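You operate a simulated robot arm through the tools that you are given. There is no shell and no other tool.

You are at the controls of a simulated two-armed robot. One attempt, no reset.

JOB
Slide both saddles to the yellow marks, lay the red length in and close the catches.
Fine: the length from the blue rail; fold both catches down over it.

It is judged by the outcome, as a careful person would: the job done as asked, and still so three seconds after it is handed in. It fails if anything else is knocked over, pushed out of place, dropped, spilled or broken. Flat cloth is picked up by pressing the open fingertips on it (5 to 10 N) and closing them slowly along it; thin cloth reads only 2 to 8 mm in the jaws.

ROBOT AND FRAMES
Two 7-joint arms with fingered hands on one trunk that stands fixed in place. Base frame: the origin is at the foot of the trunk, x ahead of it, y to its left, z up; the work surface is at about z = 850. Units: mm, rad, N and s.
The left shoulder is at [30, 119, 1069], the right one opposite. With the tool pointing down near the work surface each hand reaches from about 360 to 780 mm from the base axis, measured 20 degrees to its own side. Payload 3.8 kg a hand.
The tool frame of a hand sits at the grasp point between the pads (the TCP): z along the fingers, y along the line on which they close. The tips reach 25 mm beyond it. The gripper opens to 88 mm; its body begins 29 mm behind the TCP. The gripper is a hand of 4 fingers: y runs from the thumb to the fingers, the wrist lies at [-13, -106, -174] in the tool frame, and closing takes about 1.5 s.
Orientation is told as [roll, pitch, yaw] about the base's x, y, z axes, in that order, counted from this pose: with the fingers straight down and the wrist toward the robot, the tool's x, y and z point along [0, 1, 0], [1, 0, 0] and [0, 0, -1] of the base frame.

CONTROLS
- The arms move only by the tool jog_arm. It takes "left_motion", "right_motion" or both (then of equal length, played together; a hand with none holds still); each is one flat list of numbers, 7 for each row, row after row: the gripper command, from -1 (shut) to 1 (fully open), values between in proportion, then the shift along the base's x, y, z in m, then the turn, a rotation vector about the base's x, y, z in rad. In form: [hand, x, y, z, ax, ay, az, hand, x, y, z, ax, ay, az, ...]. A call has 1 to 20 rows; each row is the pose to reach, as a shift and turn from the pose commanded when the call began. Each row takes 0.2 s and may step no farther than 50 mm and 0.15 rad from the row before; otherwise, or with a gripper value out of range, the whole call is refused. A pose out of reach is approached as far as the arm can. The call stops where the force on the tool passes 40 N (or 10 N more than at its start, if that is more) or the arm is blocked; 0.2 s more then pass. Each finger travels about 153 mm/s and halts on what it meets, pressing with about 26 N; the grip force reading is that of the motor and also rises with nothing between the fingers. The clock runs only during rows and for 0.2 s after the last one: add rows that repeat a pose to give the fingers time. It gives the time, the measured TCP pose, the force on the tool (base axes), the opening and the grip force at its end, in the units of the frame above (readings bear some noise), with the torque about the TCP (base axes, N m) and any sound that the robot's microphone picked up, and new pictures: "views" is both (left out), scene, wrist or none (wrist: the cameras of the hands that moved).
- Cameras (640 x 400 px; columns grow to the right, rows downward): "scene" is now at [66.5, -2.9, 1610.1]; the picture's right is [-0.15, -0.99, 0.00], its down [-0.79, 0.12, -0.59] and it looks along [0.59, -0.09, -0.80] (base axes); focal length 325 px, centre (320, 200). "left" rides on the left gripper at [-64, -83, -98] in its tool frame; the picture's right is [-0.62, -0.37, 0.69], its down [0.71, -0.63, 0.30] and it looks along [0.32, 0.68, 0.65] (tool axes); focal length 265 px, centre (320, 200). "right" rides on the right gripper at [64, -83, -98] in its tool frame; the picture's right is [-0.62, 0.37, -0.69], its down [-0.71, -0.63, 0.30] and it looks along [-0.32, 0.68, 0.65] (tool axes); focal length 265 px, centre (320, 200). There is no depth. A picture from a camera that has moved, and an enlarged one, comes with that camera's place and axes in the base frame and with its lens. The place of the scene camera against the robot may be out by one fixed shift of up to 25 mm in any direction.
- raise_lower(by): moves the trunk up (or, below 0, down) by that many mm; the arms and the scene camera ride with it, the base frame stays. It gives what a move gives, with no picture.
- grasp_type(shape, hand): the hand has 4 fingers and takes this shape, open, in about a second: jaw (thumb against the fingers, like two jaws); tri (thumb and two fingers); tip (a fingertip pinch); poke (one finger out to press); point (the index stretched); flat (the hand flat); cup (the hand cupped); fist (a fist). The gripper value then closes the fingers along that shape, each until it touches; the sizes above hold for jaw. It gives what a move gives, with no picture.
- pan_tilt(pan, tilt): turns the head with the scene camera to pan (to the left, within 2.094 rad either way) and tilt (down, from -0.506 to 1.204), counted from straight ahead of the robot. It gives what a move gives, and a new picture of the scene camera.
- zoom(camera, box): a new picture of the part [left, top, right, bottom] of that camera's present view, enlarged. No time passes.
- job_done(): hands the job in; it is judged then, once.

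Places have to be worked out from the pictures, the camera data and where the tool is seen. Open the grippers and draw the arms clear of the work before you hand the job in, unless the task says otherwise.

The tools are called after "Emit:" as name(argument=value, ...) on one line, values as JSON. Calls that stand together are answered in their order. jog_arm: Moves the arms, as the interface text tells. Its arguments: {"type":"object","properties":{"left_motion":{"type":"array","items":{"type":"number"}},"right_motion":{"type":"array","items":{"type":"number"}},"views":{"type":"string","enum":["both","scene","wrist","none"]}},"required":[]} The other tools are called the same way: raise_lower (by) moves the trunk up or down; grasp_type (shape, hand) gives the hand a shape; pan_tilt (pan, tilt) turns the head that bears the scene camera; zoom (camera, box) takes an enlarged picture of a part of a camera's view; job_done () hands the job in.

At the start:

```text
t: 0.0
left_eef_pos: [473.6, 107.1, 1131.4]
left_ee_rot: [0.001, -0.001, 0.001]
left_wrist_force: [0.3, 0.1, -0.9]
left_ft_torque: [0.0, -0.02, -0.03]
left_grip_width: 87.9
left_grip_force: 0.0
left_shape: jaw
right_eef_pos: [451.1, -333.1, 1144.0]
right_ee_rot: [0.0, 0.0, -0.001]
right_wrist_force: [0.4, 0.1, -0.2]
right_ft_torque: [0.04, 0.02, 0.01]
right_grip_width: 87.6
right_grip_force: 0.0
right_shape: jaw
trunk travel left (down, up): [-225.0, 365.0]
head pan, tilt (commanded): [-0.155, 0.934]
```

scene: 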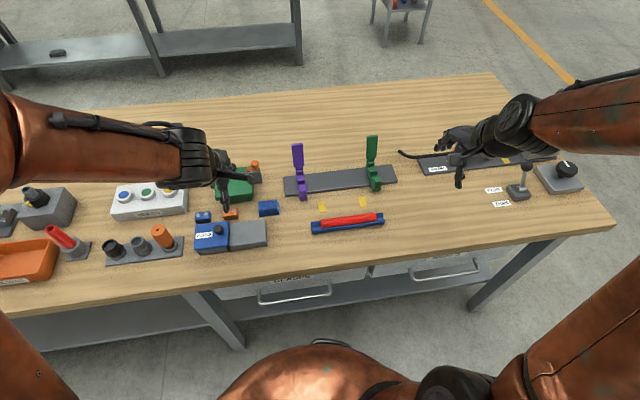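
right: 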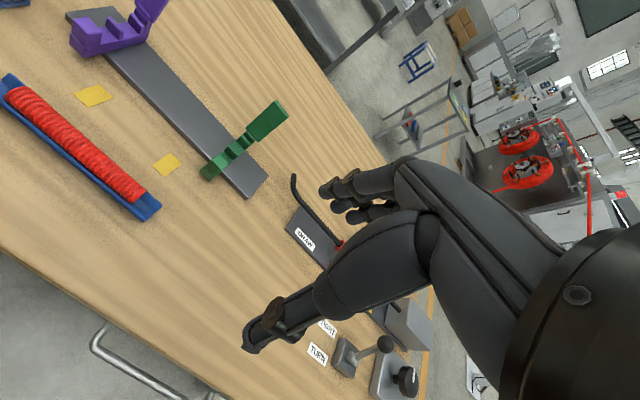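
left: 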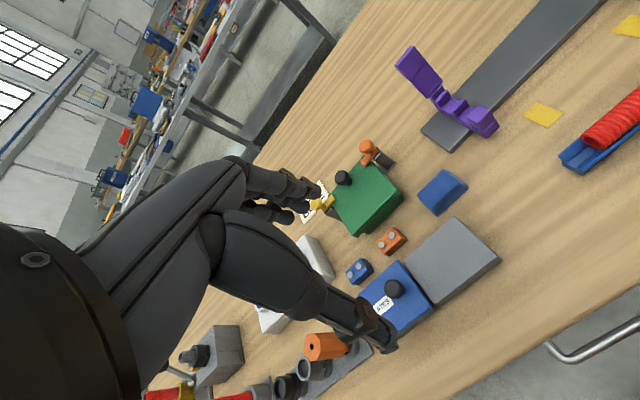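

The scene shows a grey rail with a purple and a green saddle, two yellow marks on the table in front of it, and a red length in a blue tray/rail. I enlarge the region to judge shapes and positions.

Emit:
zoom(camera="scene", box=[270, 120, 410, 240])

Emit:
zoom(camera="right", box=[0, 0, 320, 230])

Emit:
zoom(camera="left", box=[370, 0, 640, 200])

```text
3.33 times, centred on (340, 180) of scene
camera zoom: at [66.5, -2.9, 1610.1], right [-0.15, -0.99, 0.0], down [-0.79, 0.12, -0.59], along [0.59, -0.09, -0.8], focal length 1084 px, centre (253, 267)
```

zoom: 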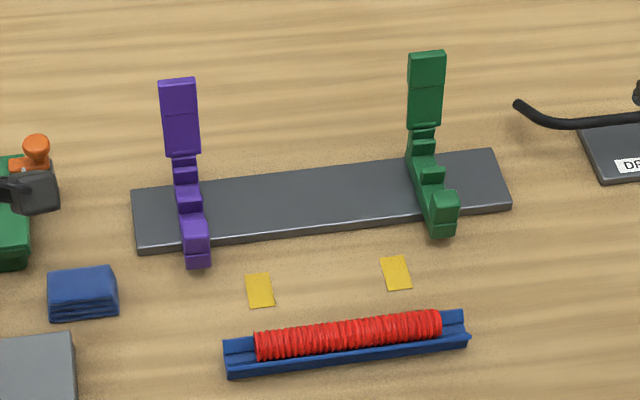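

```text
1.74 times, centred on (160, 115) of right
camera zoom: at [367.9, -269.5, 1243.7], right [0.37, -0.62, 0.69], down [-0.63, -0.71, -0.3], along [0.68, -0.32, -0.65], focal length 462 px, centre (598, 348)
```

zoom: 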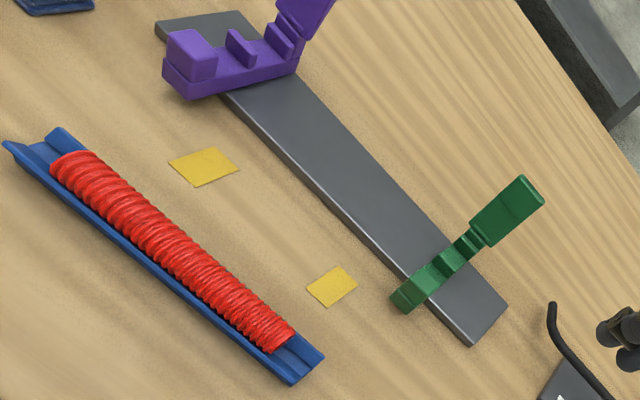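

```text
2.00 times, centred on (505, 100) of left
camera zoom: at [389.9, 42.2, 1230.5], right [-0.37, -0.62, -0.69], down [-0.63, 0.71, -0.3], along [0.68, 0.32, -0.65], focal length 531 px, centre (-50, 400)
```

zoom: 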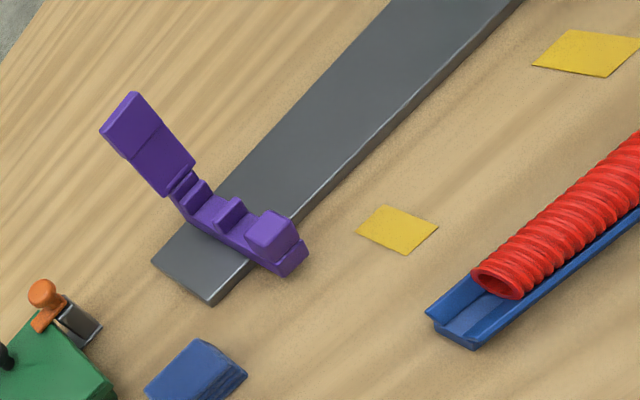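

The marks come out near (582, -99) and (582, -219) from the wrist cameras (the scene camera seems about 13 mm off in x and 6 mm in y). The track is at about x 639–704, with purple at y≈-48 and green at y≈-268. I bring the right hand closer, well above everything, for a better wrist view.

Emit:
jog_arm(right_motion=[1, 0.01, 0.045, -0.015, 0, 0, 0, 1, 0.02, 0.09, -0.03, 0, 0, 0, 1, 0.03, 0.135, -0.05, 0, 0, 0, 1, 0.04, 0.175, -0.07, 0, 0, 0, 1, 0.05, 0.203, -0.1, 0, 0, 0, 1, 0.05, 0.203, -0.1, 0, 0, 0], views="both")

```text
refused: row 3 steps farther than a row can; nothing moved
```

The third step exceeded 50 mm; I split it into smaller rows.

Emit:
jog_arm(right_motion=[1, 0.01, 0.04, -0.015, 0, 0, 0, 1, 0.02, 0.08, -0.03, 0, 0, 0, 1, 0.03, 0.12, -0.05, 0, 0, 0, 1, 0.04, 0.16, -0.07, 0, 0, 0, 1, 0.05, 0.19, -0.09, 0, 0, 0, 1, 0.05, 0.203, -0.1, 0, 0, 0, 1, 0.05, 0.203, -0.1, 0, 0, 0], views="both")

```text
t: 1.6
left_eef_pos: [473.1, 106.2, 1133.2]
left_ee_rot: [0.0, -0.001, 0.001]
left_wrist_force: [-0.5, 0.2, -0.5]
left_ft_torque: [-0.02, -0.02, 0.01]
left_grip_width: 87.4
left_grip_force: 0.1
left_shape: jaw
right_eef_pos: [502.5, -129.5, 1044.6]
right_ee_rot: [-0.001, -0.002, 0.0]
right_wrist_force: [-0.8, -0.3, -0.3]
right_ft_torque: [0.01, 0.02, 0.02]
right_grip_width: 87.7
right_grip_force: 0.0
right_shape: jaw
trunk travel left (down, up): [-225.0, 365.0]
head pan, tilt (commanded): [-0.155, 0.934]
camera scene: at [66.5, -3.1, 1610.1], right [-0.15, -0.99, 0.0], down [-0.79, 0.12, -0.59], along [0.59, -0.09, -0.8], focal length 325 px, centre (320, 200)
camera right: at [418.9, -65.2, 1143.7], right [0.37, -0.62, 0.69], down [-0.63, -0.71, -0.3], along [0.68, -0.32, -0.65], focal length 265 px, centre (320, 200)
```

scene: 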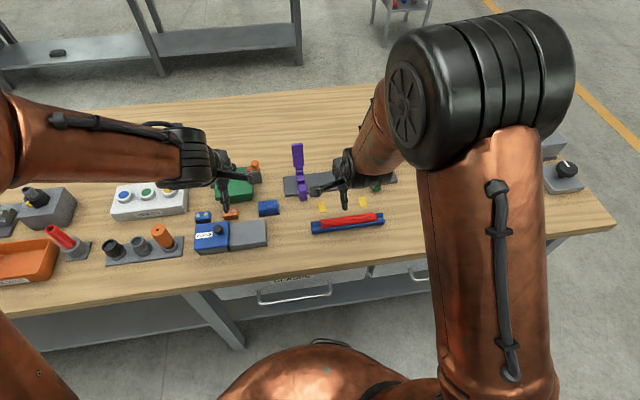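
right: 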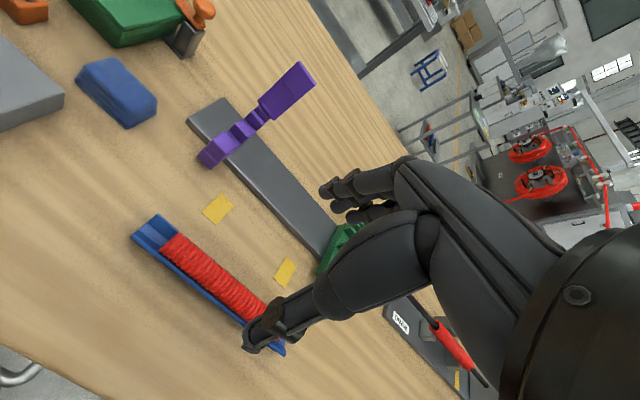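

Now I enlarge the right-wrist view of the purple saddle and the tray.

Emit:
zoom(camera="right", box=[170, 50, 330, 150])

Emit:
zoom(camera="right", box=[120, 180, 320, 305])

Emit:
zoom(camera="left", box=[370, 0, 640, 200])

```text
4.00 times, centred on (250, 100) of right
camera zoom: at [418.9, -65.2, 1143.7], right [0.37, -0.62, 0.69], down [-0.63, -0.71, -0.3], along [0.68, -0.32, -0.65], focal length 1062 px, centre (600, 600)
```

zoom: 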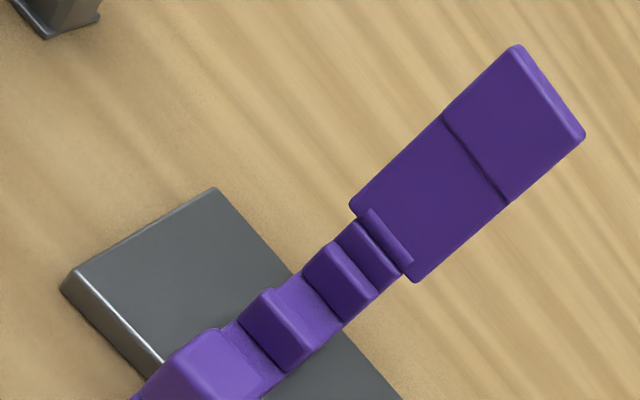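

```text
3.20 times, centred on (220, 242) of right
camera zoom: at [418.9, -65.2, 1143.7], right [0.37, -0.62, 0.69], down [-0.63, -0.71, -0.3], along [0.68, -0.32, -0.65], focal length 849 px, centre (640, 64)
```

zoom: 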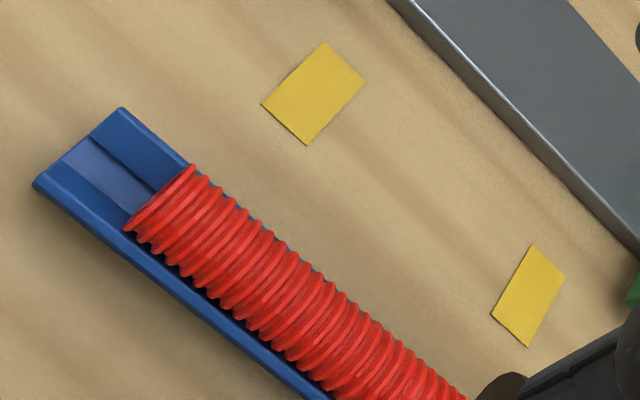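

```text
2.00 times, centred on (505, 100) of left
camera zoom: at [389.9, 42.1, 1230.5], right [-0.37, -0.62, -0.69], down [-0.63, 0.71, -0.3], along [0.68, 0.32, -0.65], focal length 531 px, centre (-50, 400)
```

zoom: 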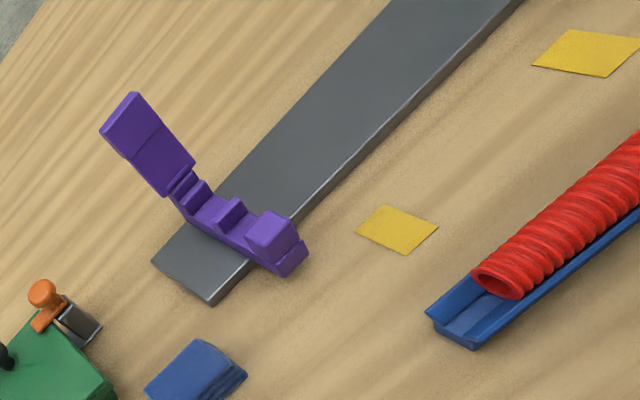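

The saddle has a front block, a middle rib, a back rib and an upright catch. To see which gap is the cradle I need a side profile, so I turn the left hand -90° in yaw and move it to look along -y at the saddles from the left, staying high.

Emit:
jog_arm(left_motion=[1, 0.015, 0.004, -0.008, 0, 0, -0.14, 1, 0.03, 0.008, -0.016, 0, 0, -0.28, 1, 0.045, 0.012, -0.024, 0, 0, -0.42, 1, 0.06, 0.016, -0.032, 0, 0, -0.56, 1, 0.075, 0.02, -0.04, 0, 0, -0.7, 1, 0.09, 0.024, -0.048, 0, 0, -0.84, 1, 0.105, 0.028, -0.056, 0, 0, -0.98, 1, 0.12, 0.032, -0.064, 0, 0, -1.12, 1, 0.135, 0.036, -0.072, 0, 0, -1.26, 1, 0.15, 0.04, -0.08, 0, 0, -1.4, 1, 0.165, 0.04, -0.09, 0, 0, -1.54, 1, 0.165, 0.04, -0.09, 0, 0, -1.57], views="wrist")

```text
t: 4.2
left_eef_pos: [635.5, 145.5, 1042.0]
left_ee_rot: [-0.001, -0.002, -1.574]
left_wrist_force: [-0.1, -0.2, -0.1]
left_ft_torque: [0.04, -0.02, 0.01]
left_grip_width: 88.0
left_grip_force: 0.0
left_shape: jaw
right_eef_pos: [501.9, -129.6, 1046.0]
right_ee_rot: [0.0, -0.001, 0.0]
right_wrist_force: [0.1, 0.2, 0.6]
right_ft_torque: [-0.02, 0.02, 0.03]
right_grip_width: 87.6
right_grip_force: 0.0
right_shape: jaw
trunk travel left (down, up): [-225.0, 365.0]
head pan, tilt (commanded): [-0.155, 0.934]
camera left: at [571.6, 229.7, 1139.7], right [-0.62, 0.37, -0.69], down [0.72, 0.63, -0.3], along [0.32, -0.69, -0.65], focal length 265 px, centre (320, 200)
```

left: 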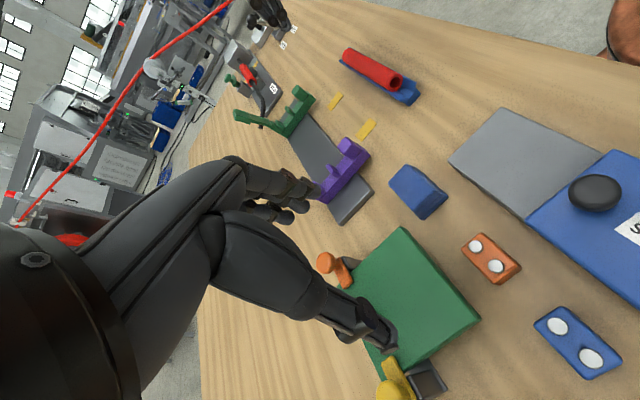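

The side view is useful; I enlarge the saddles and the tray.

Emit:
zoom(camera="left", box=[290, 120, 390, 230])

Emit:
zoom(camera="left", box=[220, 70, 330, 140])

Emit:
zoom(camera="left", box=[320, 35, 430, 115])

```text
3.64 times, centred on (340, 175) of left
camera zoom: at [571.6, 229.7, 1139.7], right [-0.62, 0.37, -0.69], down [0.72, 0.63, -0.3], along [0.32, -0.69, -0.65], focal length 965 px, centre (247, 291)
```

zoom: 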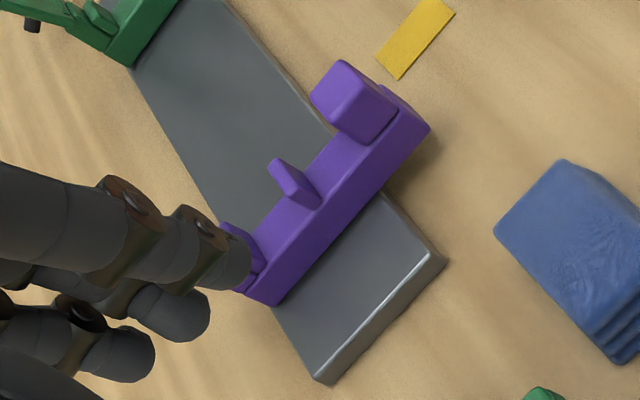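

```text
5.71 times, centred on (275, 105) of left
camera zoom: at [571.6, 229.7, 1139.7], right [-0.62, 0.37, -0.69], down [0.72, 0.63, -0.3], along [0.32, -0.69, -0.65], focal length 1517 px, centre (577, 743)
```

zoom: 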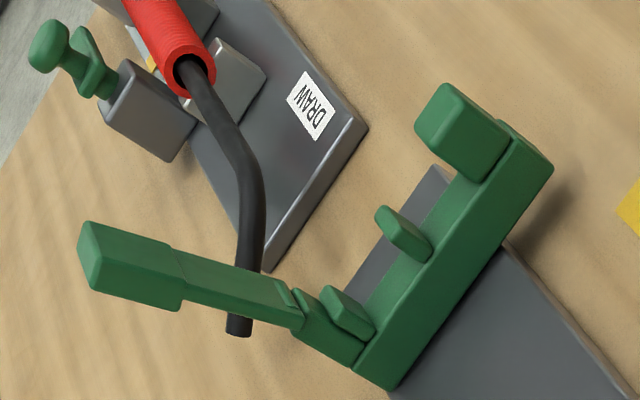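

```text
5.00 times, centred on (375, 75) of left
camera zoom: at [571.6, 229.7, 1139.7], right [-0.62, 0.37, -0.69], down [0.72, 0.63, -0.3], along [0.32, -0.69, -0.65], focal length 1327 px, centre (45, 825)
```

zoom: 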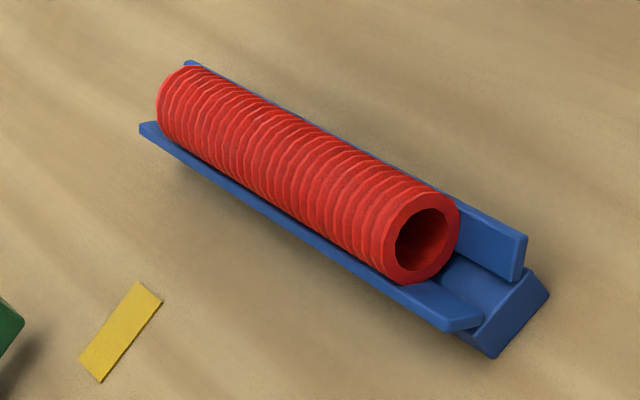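

The profile is now readable: base bar on the 12 mm-thick track (top z≈862), front block, mid rib, back rib and hinged upright catch. I zoom further on the green saddle for exact dimensions.

Emit:
zoom(camera="left", box=[268, 80, 320, 140])

Emit:
zoom(camera="left", box=[228, 90, 292, 140])

Emit:
zoom(camera="right", box=[190, 55, 320, 170])

```text
6.67 times, centred on (294, 110) of left
camera zoom: at [571.6, 229.7, 1139.7], right [-0.62, 0.37, -0.69], down [0.72, 0.63, -0.3], along [0.32, -0.69, -0.65], focal length 1769 px, centre (493, 800)
```

zoom: 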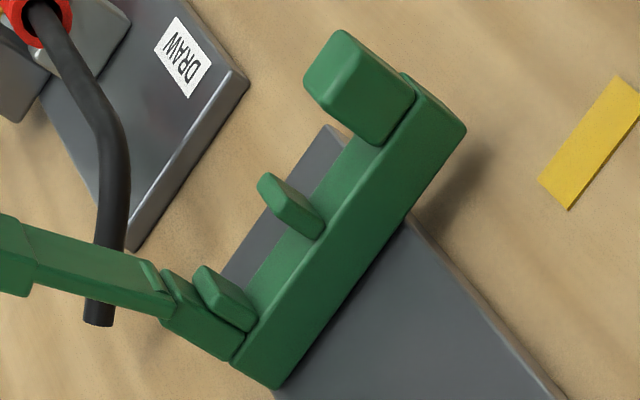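

```text
8.00 times, centred on (260, 115) of left
camera zoom: at [571.6, 229.7, 1139.7], right [-0.62, 0.37, -0.69], down [0.72, 0.63, -0.3], along [0.32, -0.69, -0.65], focal length 2123 px, centre (800, 880)
```

zoom: 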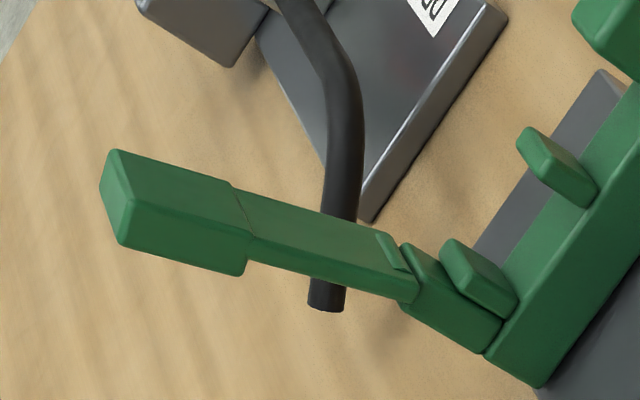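

```text
3.48 times, centred on (255, 112) of right
camera zoom: at [418.4, -65.0, 1144.0], right [0.37, -0.62, 0.69], down [-0.63, -0.71, -0.3], along [0.68, -0.32, -0.65], focal length 923 px, centre (546, 504)
```

zoom: 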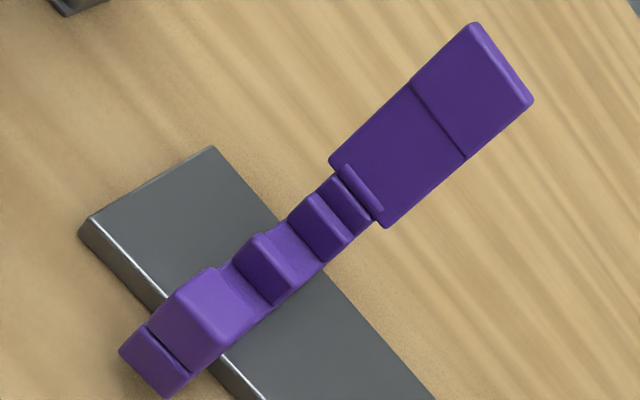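

Dimensions so far: the base bar runs x≈603–699 and z 862–880. The cradle gap lies between ribs at x≈657 and 683, centre ≈670. The red length is ≈25 mm in diameter, ≈150 long, centre about (511, -160). I now inspect the tray's cross-section to plan the grip.

Emit:
zoom(camera="left", box=[380, 65, 430, 115])

Emit:
zoom(camera="right", box=[120, 200, 200, 260])

Emit:
zoom(camera="scene", box=[300, 180, 400, 250])

```text
8.00 times, centred on (405, 90) of left
camera zoom: at [571.6, 229.7, 1139.7], right [-0.62, 0.37, -0.69], down [0.72, 0.63, -0.3], along [0.32, -0.69, -0.65], focal length 2123 px, centre (-360, 1080)
```

zoom: 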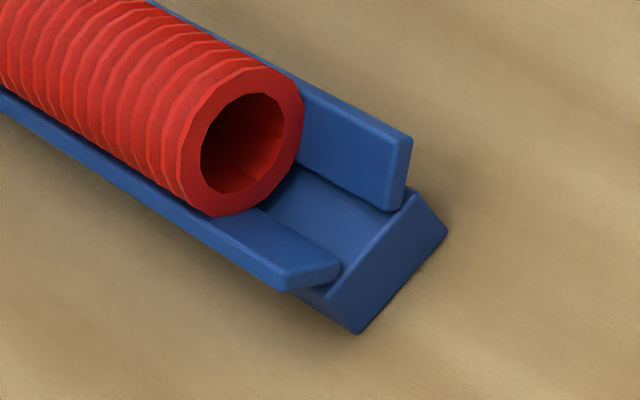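

```text
6.67 times, centred on (160, 230) of right
camera zoom: at [418.4, -65.0, 1144.0], right [0.37, -0.62, 0.69], down [-0.63, -0.71, -0.3], along [0.68, -0.32, -0.65], focal length 1769 px, centre (1387, 0)
```

zoom: 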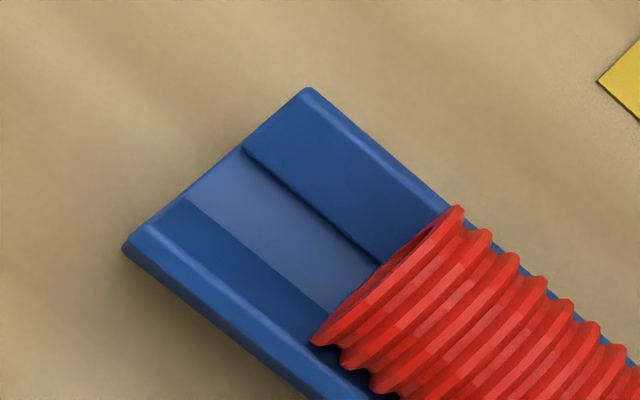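

```text
5.71 times, centred on (350, 215) of scene
camera zoom: at [65.9, -2.4, 1610.1], right [-0.15, -0.99, 0.0], down [-0.79, 0.12, -0.6], along [0.59, -0.09, -0.8], focal length 1858 px, centre (149, 114)
```

zoom: 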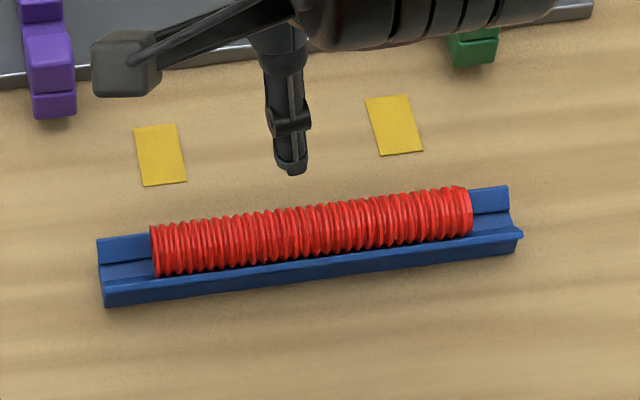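

The tray base spans x≈499–520 with flared walls topping out near z≈871. The length's centre is about (510, -160, 875), so its upper half is exposed. I check the right hand's own width in the scene view, since it has to fit between the saddles.

Emit:
zoom(camera="scene", box=[290, 130, 410, 220])

Emit:
zoom(camera="left", box=[0, 130, 420, 400])

Emit:
zoom(camera="right", box=[230, 140, 640, 400])

```text
4.44 times, centred on (350, 175) of scene
camera zoom: at [65.9, -2.4, 1610.1], right [-0.15, -0.99, 0.0], down [-0.79, 0.12, -0.6], along [0.59, -0.09, -0.8], focal length 1445 px, centre (187, 311)
```

zoom: 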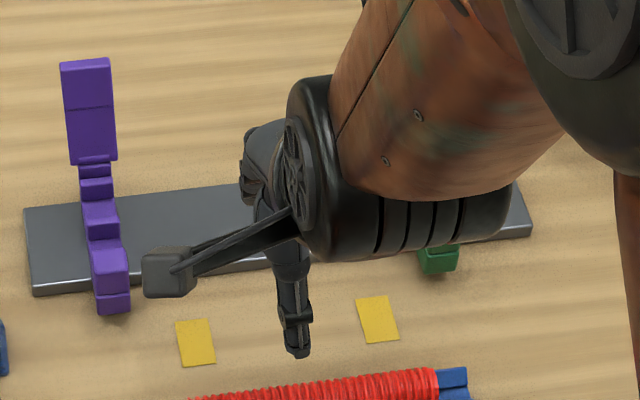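

```text
1.48 times, centred on (210, 265) of left
camera zoom: at [571.6, 229.7, 1139.7], right [-0.62, 0.37, -0.69], down [0.72, 0.63, -0.3], along [0.32, -0.69, -0.65], focal length 393 px, centre (483, 104)
```

zoom: 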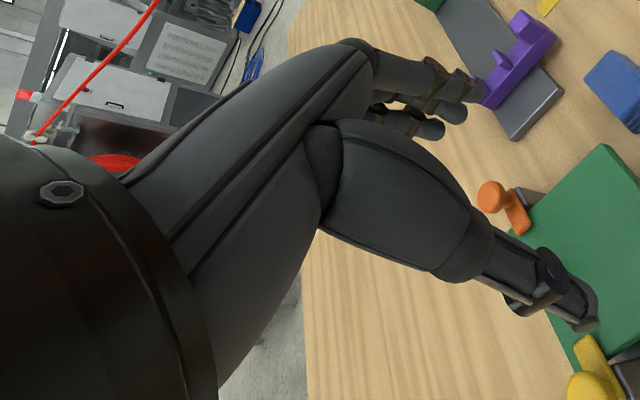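

```text
1.54 times, centred on (435, 270) of right
camera zoom: at [418.4, -65.0, 1144.0], right [0.37, -0.62, 0.69], down [-0.63, -0.71, -0.3], along [0.68, -0.32, -0.65], focal length 408 px, centre (143, 92)
```

zoom: 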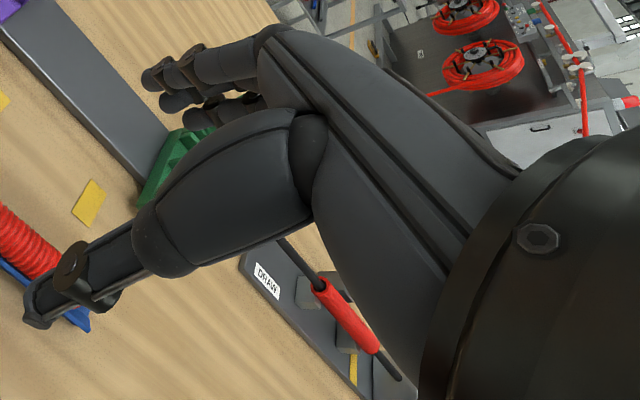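

The hand's three fingers span about 50 mm and sit offset about 15 mm from the TCP, so it should fit between the saddles later. First I'll slide each saddle by straddling its bar with a yawed jaw, so I move the right hand to a high standby over the green side with yaw +90°.

Emit:
jog_arm(right_motion=[1, 0.009, -0.018, 0.005, 0, 0, 0.143, 1, 0.018, -0.036, 0.01, 0, 0, 0.286, 1, 0.027, -0.054, 0.015, 0, 0, 0.429, 1, 0.036, -0.072, 0.02, 0, 0, 0.572, 1, 0.045, -0.09, 0.025, 0, 0, 0.715, 1, 0.054, -0.108, 0.03, 0, 0, 0.858, 1, 0.063, -0.126, 0.035, 0, 0, 1.001, 1, 0.072, -0.144, 0.035, 0, 0, 1.144, 1, 0.081, -0.162, 0.035, 0, 0, 1.287, 1, 0.09, -0.18, 0.035, 0, 0, 1.43, 1, 0.098, -0.2, 0.035, 0, 0, 1.571, 1, 0.098, -0.2, 0.035, 0, 0, 1.571], views="both")

```text
t: 6.8
left_eef_pos: [635.8, 147.1, 1042.0]
left_ee_rot: [0.0, -0.001, -1.57]
left_wrist_force: [1.1, -0.5, 0.1]
left_ft_torque: [-0.01, -0.03, -0.01]
left_grip_width: 87.8
left_grip_force: 0.1
left_shape: jaw
right_eef_pos: [584.9, -324.9, 1078.8]
right_ee_rot: [0.0, 0.001, 1.574]
right_wrist_force: [0.3, -0.1, 0.7]
right_ft_torque: [-0.03, 0.0, 0.01]
right_grip_width: 88.0
right_grip_force: 0.0
right_shape: jaw
right hand out of reach, approached as far as the arm can: row 11, 12
trunk travel left (down, up): [-225.0, 365.0]
head pan, tilt (commanded): [-0.155, 0.934]
camera scene: at [66.8, -2.7, 1610.1], right [-0.15, -0.99, 0.0], down [-0.79, 0.12, -0.59], along [0.59, -0.09, -0.8], focal length 325 px, centre (320, 200)
camera right: at [520.2, -408.6, 1178.0], right [0.62, 0.37, 0.69], down [0.72, -0.63, -0.3], along [0.32, 0.68, -0.65], focal length 265 px, centre (320, 200)
```

scene: 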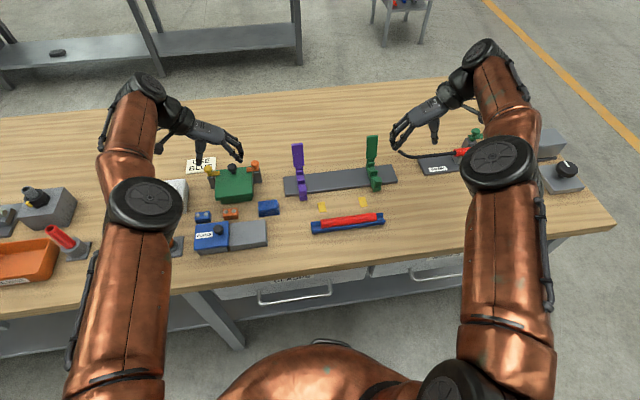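
right: 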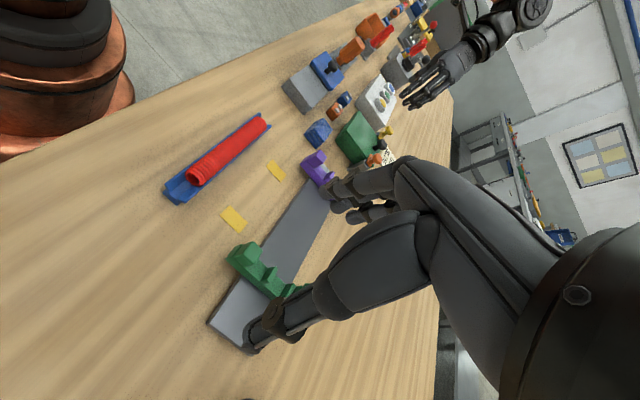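

The right hand is parked near its reach limit but clear. Now I bring the left hand above the purple saddle (x≈620, y≈-55), still above the catch height, and check alignment.

Emit:
jog_arm(left_motion=[1, -0.004, -0.04, -0.006, 0, 0, 0, 1, -0.008, -0.08, -0.012, 0, 0, 0, 1, -0.012, -0.12, -0.018, 0, 0, 0, 1, -0.016, -0.16, -0.024, 0, 0, 0, 1, -0.016, -0.2, -0.03, 0, 0, 0, 1, -0.016, -0.202, -0.03, 0, 0, 0], views="both")

```text
t: 8.2
left_eef_pos: [625.9, -56.2, 1012.5]
left_ee_rot: [-0.001, 0.0, -1.57]
left_wrist_force: [-0.3, 1.4, -0.1]
left_ft_torque: [0.01, 0.01, -0.04]
left_grip_width: 87.8
left_grip_force: 0.0
left_shape: jaw
left hand out of reach, approached as far as the arm can: row 1, 2, 3, 4, 5, 6
right_eef_pos: [583.8, -324.7, 1079.3]
right_ee_rot: [-0.001, 0.001, 1.571]
right_wrist_force: [0.2, -0.3, 0.0]
right_ft_torque: [0.03, -0.01, -0.01]
right_grip_width: 88.0
right_grip_force: 0.1
right_shape: jaw
trunk travel left (down, up): [-225.0, 365.0]
head pan, tilt (commanded): [-0.155, 0.934]
camera scene: at [66.8, -2.4, 1610.1], right [-0.15, -0.99, 0.0], down [-0.79, 0.12, -0.59], along [0.59, -0.09, -0.8], focal length 325 px, centre (320, 200)
camera left: at [561.5, 27.1, 1110.7], right [-0.62, 0.37, -0.69], down [0.71, 0.63, -0.31], along [0.32, -0.68, -0.65], focal length 265 px, centre (320, 200)
```

scene: 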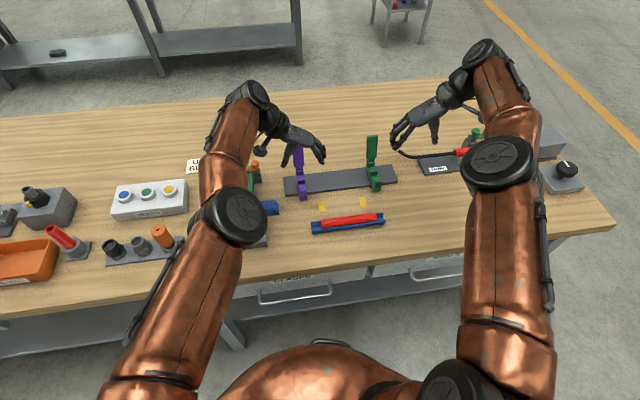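
left: 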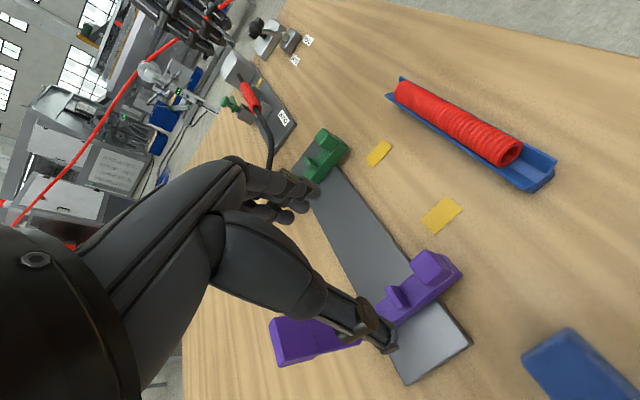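

The left hand is within a few mm of the commanded pose, over the purple saddle (its left face at y≈-44, so centre ≈-56). I descend partway with the jaws open and look again.

Emit:
jog_arm(left_motion=[1, 0, 0, -0.03, 0, 0, 0, 1, 0, 0, -0.06, 0, 0, 0, 1, 0, 0, -0.085, 0, 0, 0, 1, 0, 0, -0.085, 0, 0, 0], views="both")

```text
t: 9.2
left_eef_pos: [616.2, -52.7, 927.4]
left_ee_rot: [0.0, 0.002, -1.568]
left_wrist_force: [0.4, 0.1, 0.8]
left_ft_torque: [-0.02, 0.01, 0.02]
left_grip_width: 87.5
left_grip_force: 0.1
left_shape: jaw
left hand out of reach, approached as far as the arm can: row 2, 3, 4
right_eef_pos: [584.8, -325.8, 1079.0]
right_ee_rot: [-0.001, -0.002, 1.572]
right_wrist_force: [0.6, 0.6, -0.3]
right_ft_torque: [0.02, 0.02, -0.05]
right_grip_width: 87.6
right_grip_force: 0.1
right_shape: jaw
trunk travel left (down, up): [-225.0, 365.0]
head pan, tilt (commanded): [-0.155, 0.934]
camera scene: at [66.6, -3.2, 1610.1], right [-0.15, -0.99, 0.0], down [-0.79, 0.12, -0.59], along [0.59, -0.09, -0.8], focal length 325 px, centre (320, 200)
camera left: at [552.5, 30.7, 1025.3], right [-0.62, 0.37, -0.69], down [0.71, 0.63, -0.3], along [0.32, -0.68, -0.65], focal length 265 px, centre (320, 200)
```

scene: 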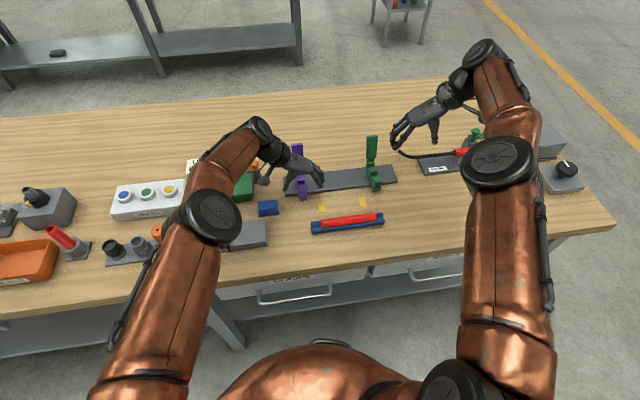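
left: 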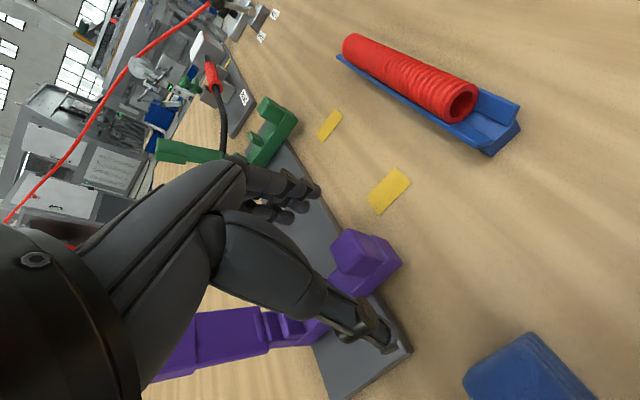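

Reach limits shift the hand about 7 mm in x but it still straddles the saddle with clearance on both sides. I lower the tips beside the bar, stopping ~8 mm above the track.

Emit:
jog_arm(left_motion=[1, 0.003, -0.003, -0.012, 0, 0, 0, 1, 0.006, -0.003, -0.024, 0, 0, 0, 1, 0.006, -0.003, -0.03, 0, 0, 0, 1, 0.006, -0.003, -0.03, 0, 0, 0], views="both")

```text
t: 10.2
left_eef_pos: [612.0, -55.4, 900.0]
left_ee_rot: [0.0, 0.0, -1.57]
left_wrist_force: [1.1, -0.2, 0.0]
left_ft_torque: [0.01, -0.01, 0.02]
left_grip_width: 87.9
left_grip_force: 0.0
left_shape: jaw
left hand out of reach, approached as far as the arm can: row 1, 2, 3, 4
right_eef_pos: [583.7, -324.8, 1079.5]
right_ee_rot: [0.001, -0.001, 1.57]
right_wrist_force: [-0.8, 0.3, 0.7]
right_ft_torque: [-0.01, 0.01, 0.02]
right_grip_width: 87.6
right_grip_force: 0.1
right_shape: jaw
trunk travel left (down, up): [-225.0, 365.0]
head pan, tilt (commanded): [-0.155, 0.934]
camera scene: at [66.7, -2.9, 1610.1], right [-0.15, -0.99, 0.0], down [-0.79, 0.12, -0.59], along [0.59, -0.09, -0.8], focal length 325 px, centre (320, 200)
camera left: at [547.6, 27.1, 997.5], right [-0.62, 0.37, -0.69], down [0.71, 0.63, -0.3], along [0.33, -0.68, -0.65], focal length 265 px, centre (320, 200)
```

scene: 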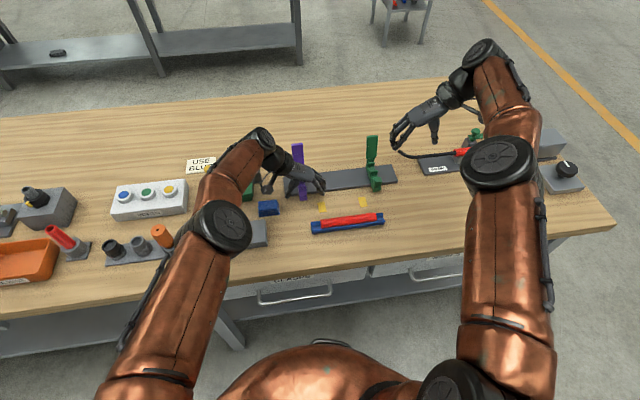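
left: 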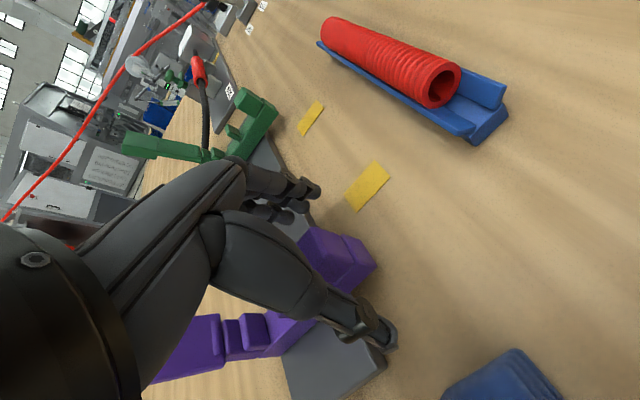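

The tips are at z≈875, beside the front block. I lower a few mm more and close the jaws to about a 30 mm fork around the 24 mm bar, so the hand can push it without clamping.

Emit:
jog_arm(left_motion=[1, 0.003, 0, -0.006, 0, 0, 0, 0.4, 0.003, 0, -0.006, 0, 0, 0, 0, 0.003, 0, -0.006, 0, 0, 0, -0.3, 0.003, 0, -0.006, 0, 0, 0, -0.3, 0.003, 0, -0.006, 0, 0, 0, -0.3, 0.003, 0, -0.006, 0, 0, 0], views="both")

Emit:
zoom(camera="left", box=[220, 140, 420, 380])

Emit:
zoom(camera="scene", box=[260, 140, 400, 240])

```text
t: 11.6
left_eef_pos: [611.4, -55.0, 894.8]
left_ee_rot: [0.0, 0.0, -1.568]
left_wrist_force: [-0.7, -0.3, 0.5]
left_ft_torque: [-0.01, 0.0, 0.01]
left_grip_width: 31.0
left_grip_force: 0.1
left_shape: jaw
left hand out of reach, approached as far as the arm can: row 1, 2, 3, 4, 5, 6
right_eef_pos: [584.0, -325.0, 1080.7]
right_ee_rot: [0.002, 0.001, 1.571]
right_wrist_force: [-0.1, 0.3, -0.1]
right_ft_torque: [0.02, 0.01, -0.02]
right_grip_width: 87.8
right_grip_force: 0.1
right_shape: jaw
trunk travel left (down, up): [-225.0, 365.0]
head pan, tilt (commanded): [-0.155, 0.934]
camera scene: at [66.7, -3.0, 1610.1], right [-0.15, -0.99, 0.0], down [-0.79, 0.12, -0.59], along [0.59, -0.09, -0.8], focal length 325 px, centre (320, 200)
camera left: at [546.8, 27.8, 992.3], right [-0.62, 0.37, -0.69], down [0.71, 0.63, -0.3], along [0.32, -0.68, -0.65], focal length 265 px, centre (320, 200)
```

scene: 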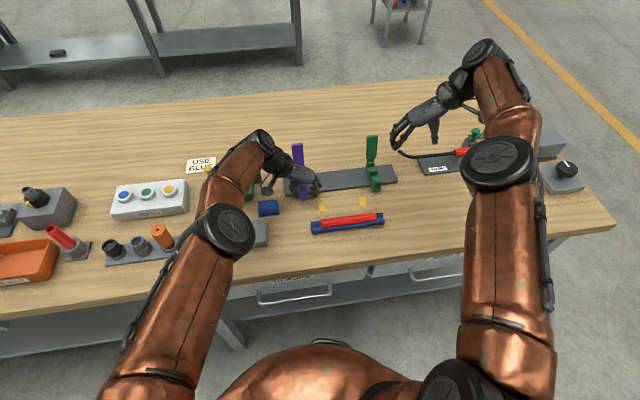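
left: 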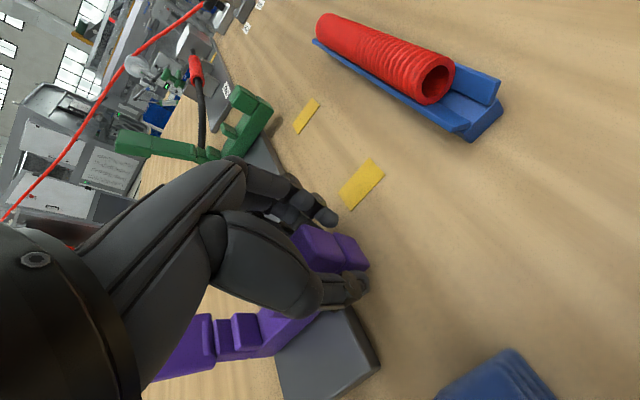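

```text
1.67 times, centred on (320, 260) of left
camera zoom: at [546.8, 27.8, 992.3], right [-0.62, 0.37, -0.69], down [0.71, 0.63, -0.3], along [0.32, -0.68, -0.65], focal length 442 px, centre (320, 100)
```

zoom: 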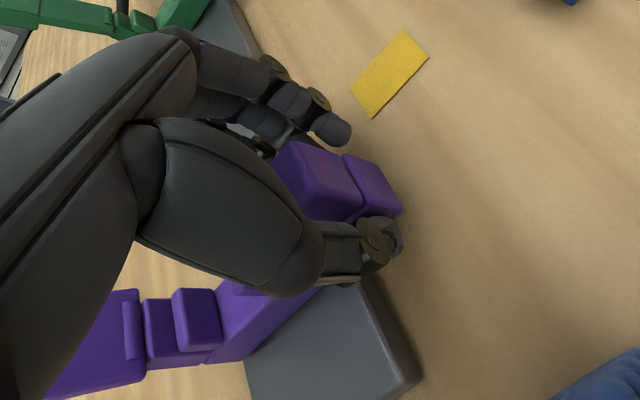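

```text
4.00 times, centred on (330, 190) of scene
camera zoom: at [66.7, -3.0, 1610.1], right [-0.15, -0.99, 0.0], down [-0.79, 0.12, -0.59], along [0.59, -0.09, -0.8], focal length 1301 px, centre (280, 240)
```

zoom: 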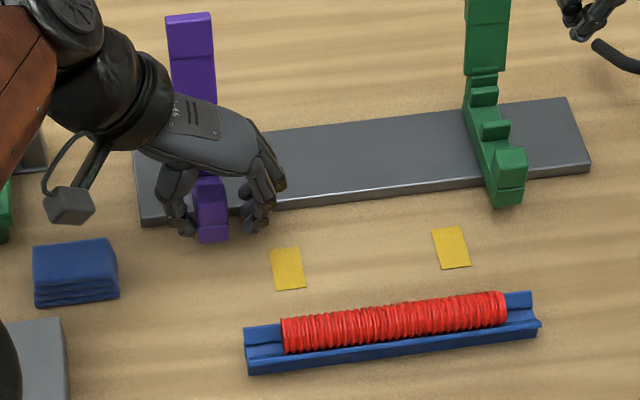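

The fork sits neatly around the purple saddle's front. I now push it in -y about 40 mm slowly, then check against the mark.

Emit:
jog_arm(left_motion=[-0.3, 0, -0.01, 0, 0, 0, 0, -0.3, 0, -0.02, 0, 0, 0, 0, -0.3, 0, -0.03, 0, 0, 0, 0, -0.3, 0, -0.04, 0, 0, 0, 0, -0.3, 0, -0.04, 0, 0, 0, 0], views="both")

Emit:
zoom(camera="scene", box=[260, 140, 400, 240])

Emit:
zoom(camera="left", box=[220, 140, 420, 380])

```text
t: 12.8
left_eef_pos: [600.9, -95.9, 897.0]
left_ee_rot: [0.0, -0.001, -1.568]
left_wrist_force: [0.8, 0.2, 0.1]
left_ft_torque: [0.02, -0.02, -0.01]
left_grip_width: 31.1
left_grip_force: 0.1
left_shape: jaw
left hand out of reach, approached as far as the arm can: row 1, 2, 3, 4, 5
right_eef_pos: [584.6, -325.5, 1079.3]
right_ee_rot: [0.0, -0.001, 1.571]
right_wrist_force: [0.0, -0.3, -0.9]
right_ft_torque: [0.0, -0.05, -0.05]
right_grip_width: 87.6
right_grip_force: 0.0
right_shape: jaw
trunk travel left (down, up): [-225.0, 365.0]
head pan, tilt (commanded): [-0.155, 0.934]
camera scene: at [66.7, -3.2, 1610.1], right [-0.15, -0.99, 0.0], down [-0.79, 0.12, -0.59], along [0.59, -0.09, -0.8], focal length 325 px, centre (320, 200)
camera left: at [537.5, -13.1, 994.8], right [-0.62, 0.37, -0.69], down [0.71, 0.63, -0.3], along [0.32, -0.68, -0.65], focal length 265 px, centre (320, 200)
```

scene: 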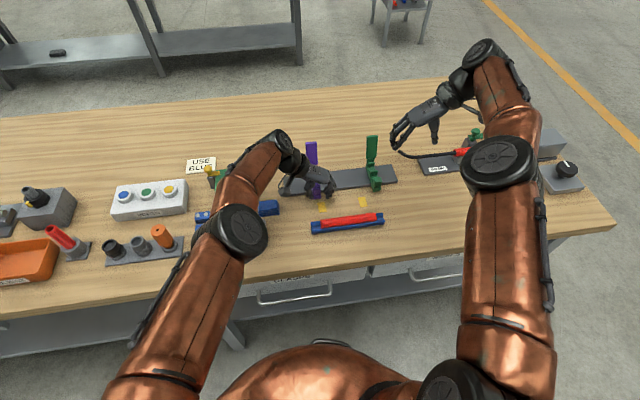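
left: 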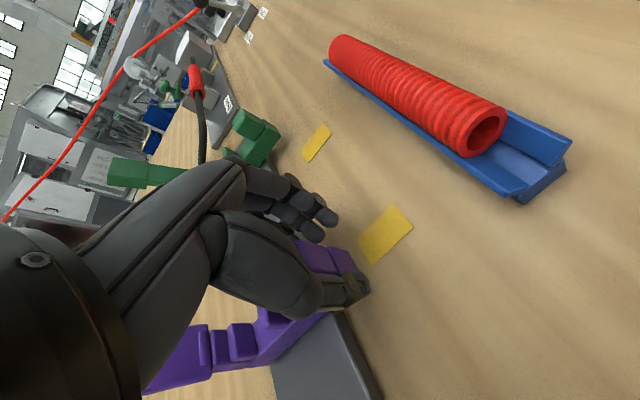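

```text
4.00 times, centred on (330, 190) of scene
camera zoom: at [66.7, -3.2, 1610.1], right [-0.15, -0.99, 0.0], down [-0.79, 0.12, -0.59], along [0.59, -0.09, -0.8], focal length 1301 px, centre (280, 240)
```

zoom: 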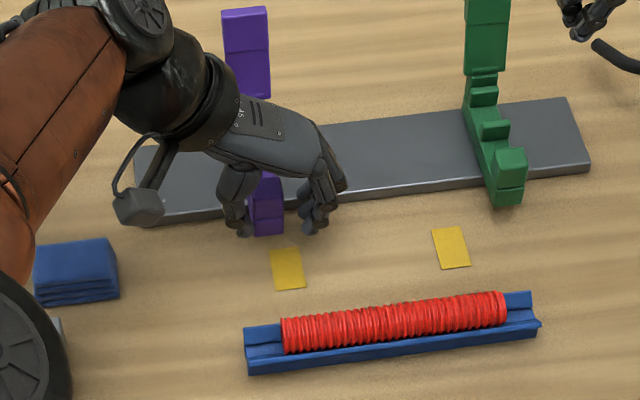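

```text
1.67 times, centred on (320, 260) of left
camera zoom: at [537.5, -13.1, 994.8], right [-0.62, 0.37, -0.69], down [0.71, 0.63, -0.3], along [0.32, -0.68, -0.65], focal length 442 px, centre (320, 100)
```

zoom: 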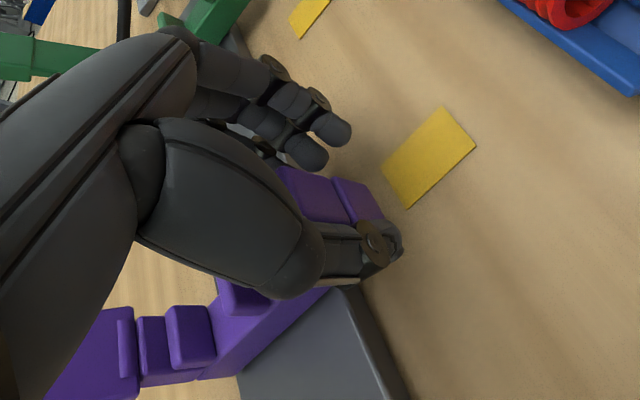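

The saddle is now at about y≈-89.5 (mark at -100), trailing the TCP by about 6.5 mm. I push about 10.5 mm further.

Emit:
jog_arm(left_motion=[-0.3, 0, -0.005, 0, 0, 0, 0, -0.3, 0, -0.0095, 0, 0, 0, 0, -0.3, 0, -0.0095, 0, 0, 0, 0], views="both")

Emit:
zoom(camera="scene", box=[290, 150, 360, 220])

```text
t: 13.6
left_eef_pos: [598.0, -104.1, 897.5]
left_ee_rot: [0.0, 0.0, -1.569]
left_wrist_force: [-0.2, 0.0, 0.1]
left_ft_torque: [0.02, 0.03, 0.01]
left_grip_width: 31.2
left_grip_force: 0.0
left_shape: jaw
right_eef_pos: [582.9, -324.9, 1078.4]
right_ee_rot: [0.002, 0.001, 1.569]
right_wrist_force: [0.3, -0.5, 0.4]
right_ft_torque: [-0.02, -0.01, 0.03]
right_grip_width: 87.6
right_grip_force: 0.1
right_shape: jaw
trunk travel left (down, up): [-225.0, 365.0]
head pan, tilt (commanded): [-0.155, 0.934]
camera scene: at [66.7, -3.0, 1610.1], right [-0.15, -0.99, 0.0], down [-0.79, 0.12, -0.59], along [0.59, -0.09, -0.8], focal length 325 px, centre (320, 200)
camera left: at [535.4, -21.3, 995.7], right [-0.62, 0.37, -0.69], down [0.71, 0.63, -0.3], along [0.32, -0.68, -0.65], focal length 265 px, centre (320, 200)
```

scene: 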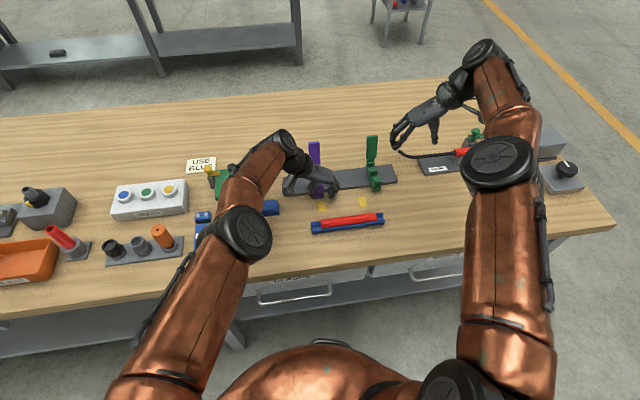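
left: 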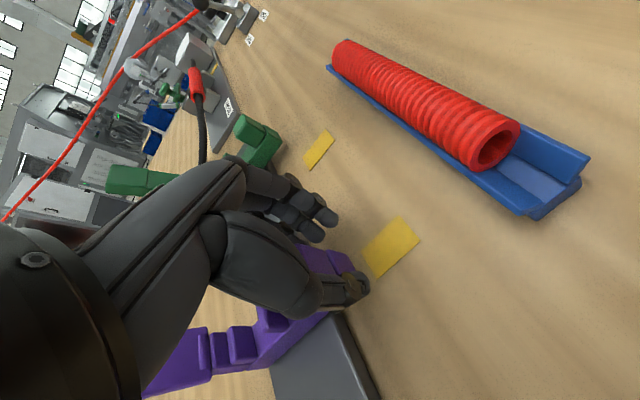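

```text
5.71 times, centred on (325, 185) of scene
camera zoom: at [66.7, -3.0, 1610.1], right [-0.15, -0.99, 0.0], down [-0.79, 0.12, -0.59], along [0.59, -0.09, -0.8], focal length 1858 px, centre (291, 286)
```

zoom: 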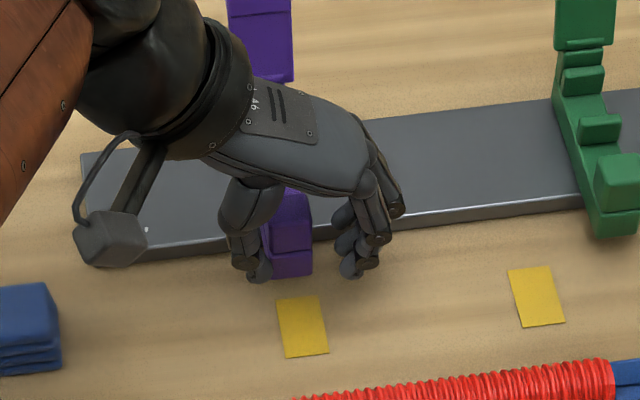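

Estimated saddle centre is -97.3 against the mark at -99.7. I push about 2.5 mm more.

Emit:
jog_arm(left_motion=[-0.3, 0, -0.0025, 0, 0, 0, 0, -0.3, 0, -0.0025, 0, 0, 0, 0], views="none")

Emit:
zoom(camera="scene", box=[300, 165, 350, 215])

```text
t: 14.2
left_eef_pos: [599.0, -106.5, 897.7]
left_ee_rot: [0.0, -0.001, -1.57]
left_wrist_force: [-0.6, 0.2, 0.0]
left_ft_torque: [0.02, 0.02, 0.01]
left_grip_width: 31.0
left_grip_force: 0.0
left_shape: jaw
left hand out of reach, approached as far as the arm can: row 1, 2
right_eef_pos: [584.1, -324.9, 1079.1]
right_ee_rot: [0.001, -0.001, 1.571]
right_wrist_force: [-0.3, 0.0, -0.2]
right_ft_torque: [0.0, 0.01, 0.01]
right_grip_width: 87.6
right_grip_force: 0.0
right_shape: jaw
trunk travel left (down, up): [-225.0, 365.0]
head pan, tilt (commanded): [-0.155, 0.934]
```

```text
8.00 times, centred on (325, 190) of scene
camera zoom: at [66.7, -2.9, 1610.1], right [-0.15, -0.99, 0.0], down [-0.79, 0.12, -0.59], along [0.59, -0.09, -0.8], focal length 2602 px, centre (280, 280)
```

zoom: 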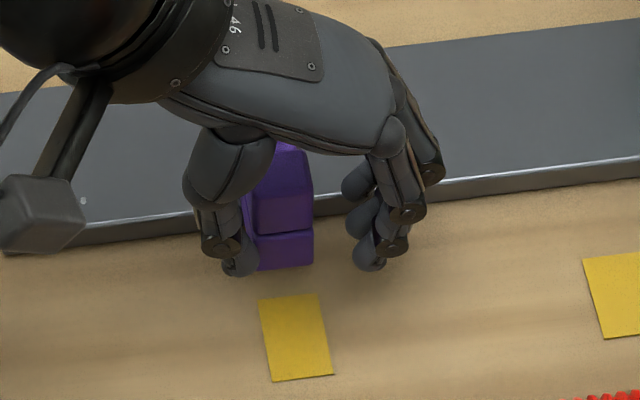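

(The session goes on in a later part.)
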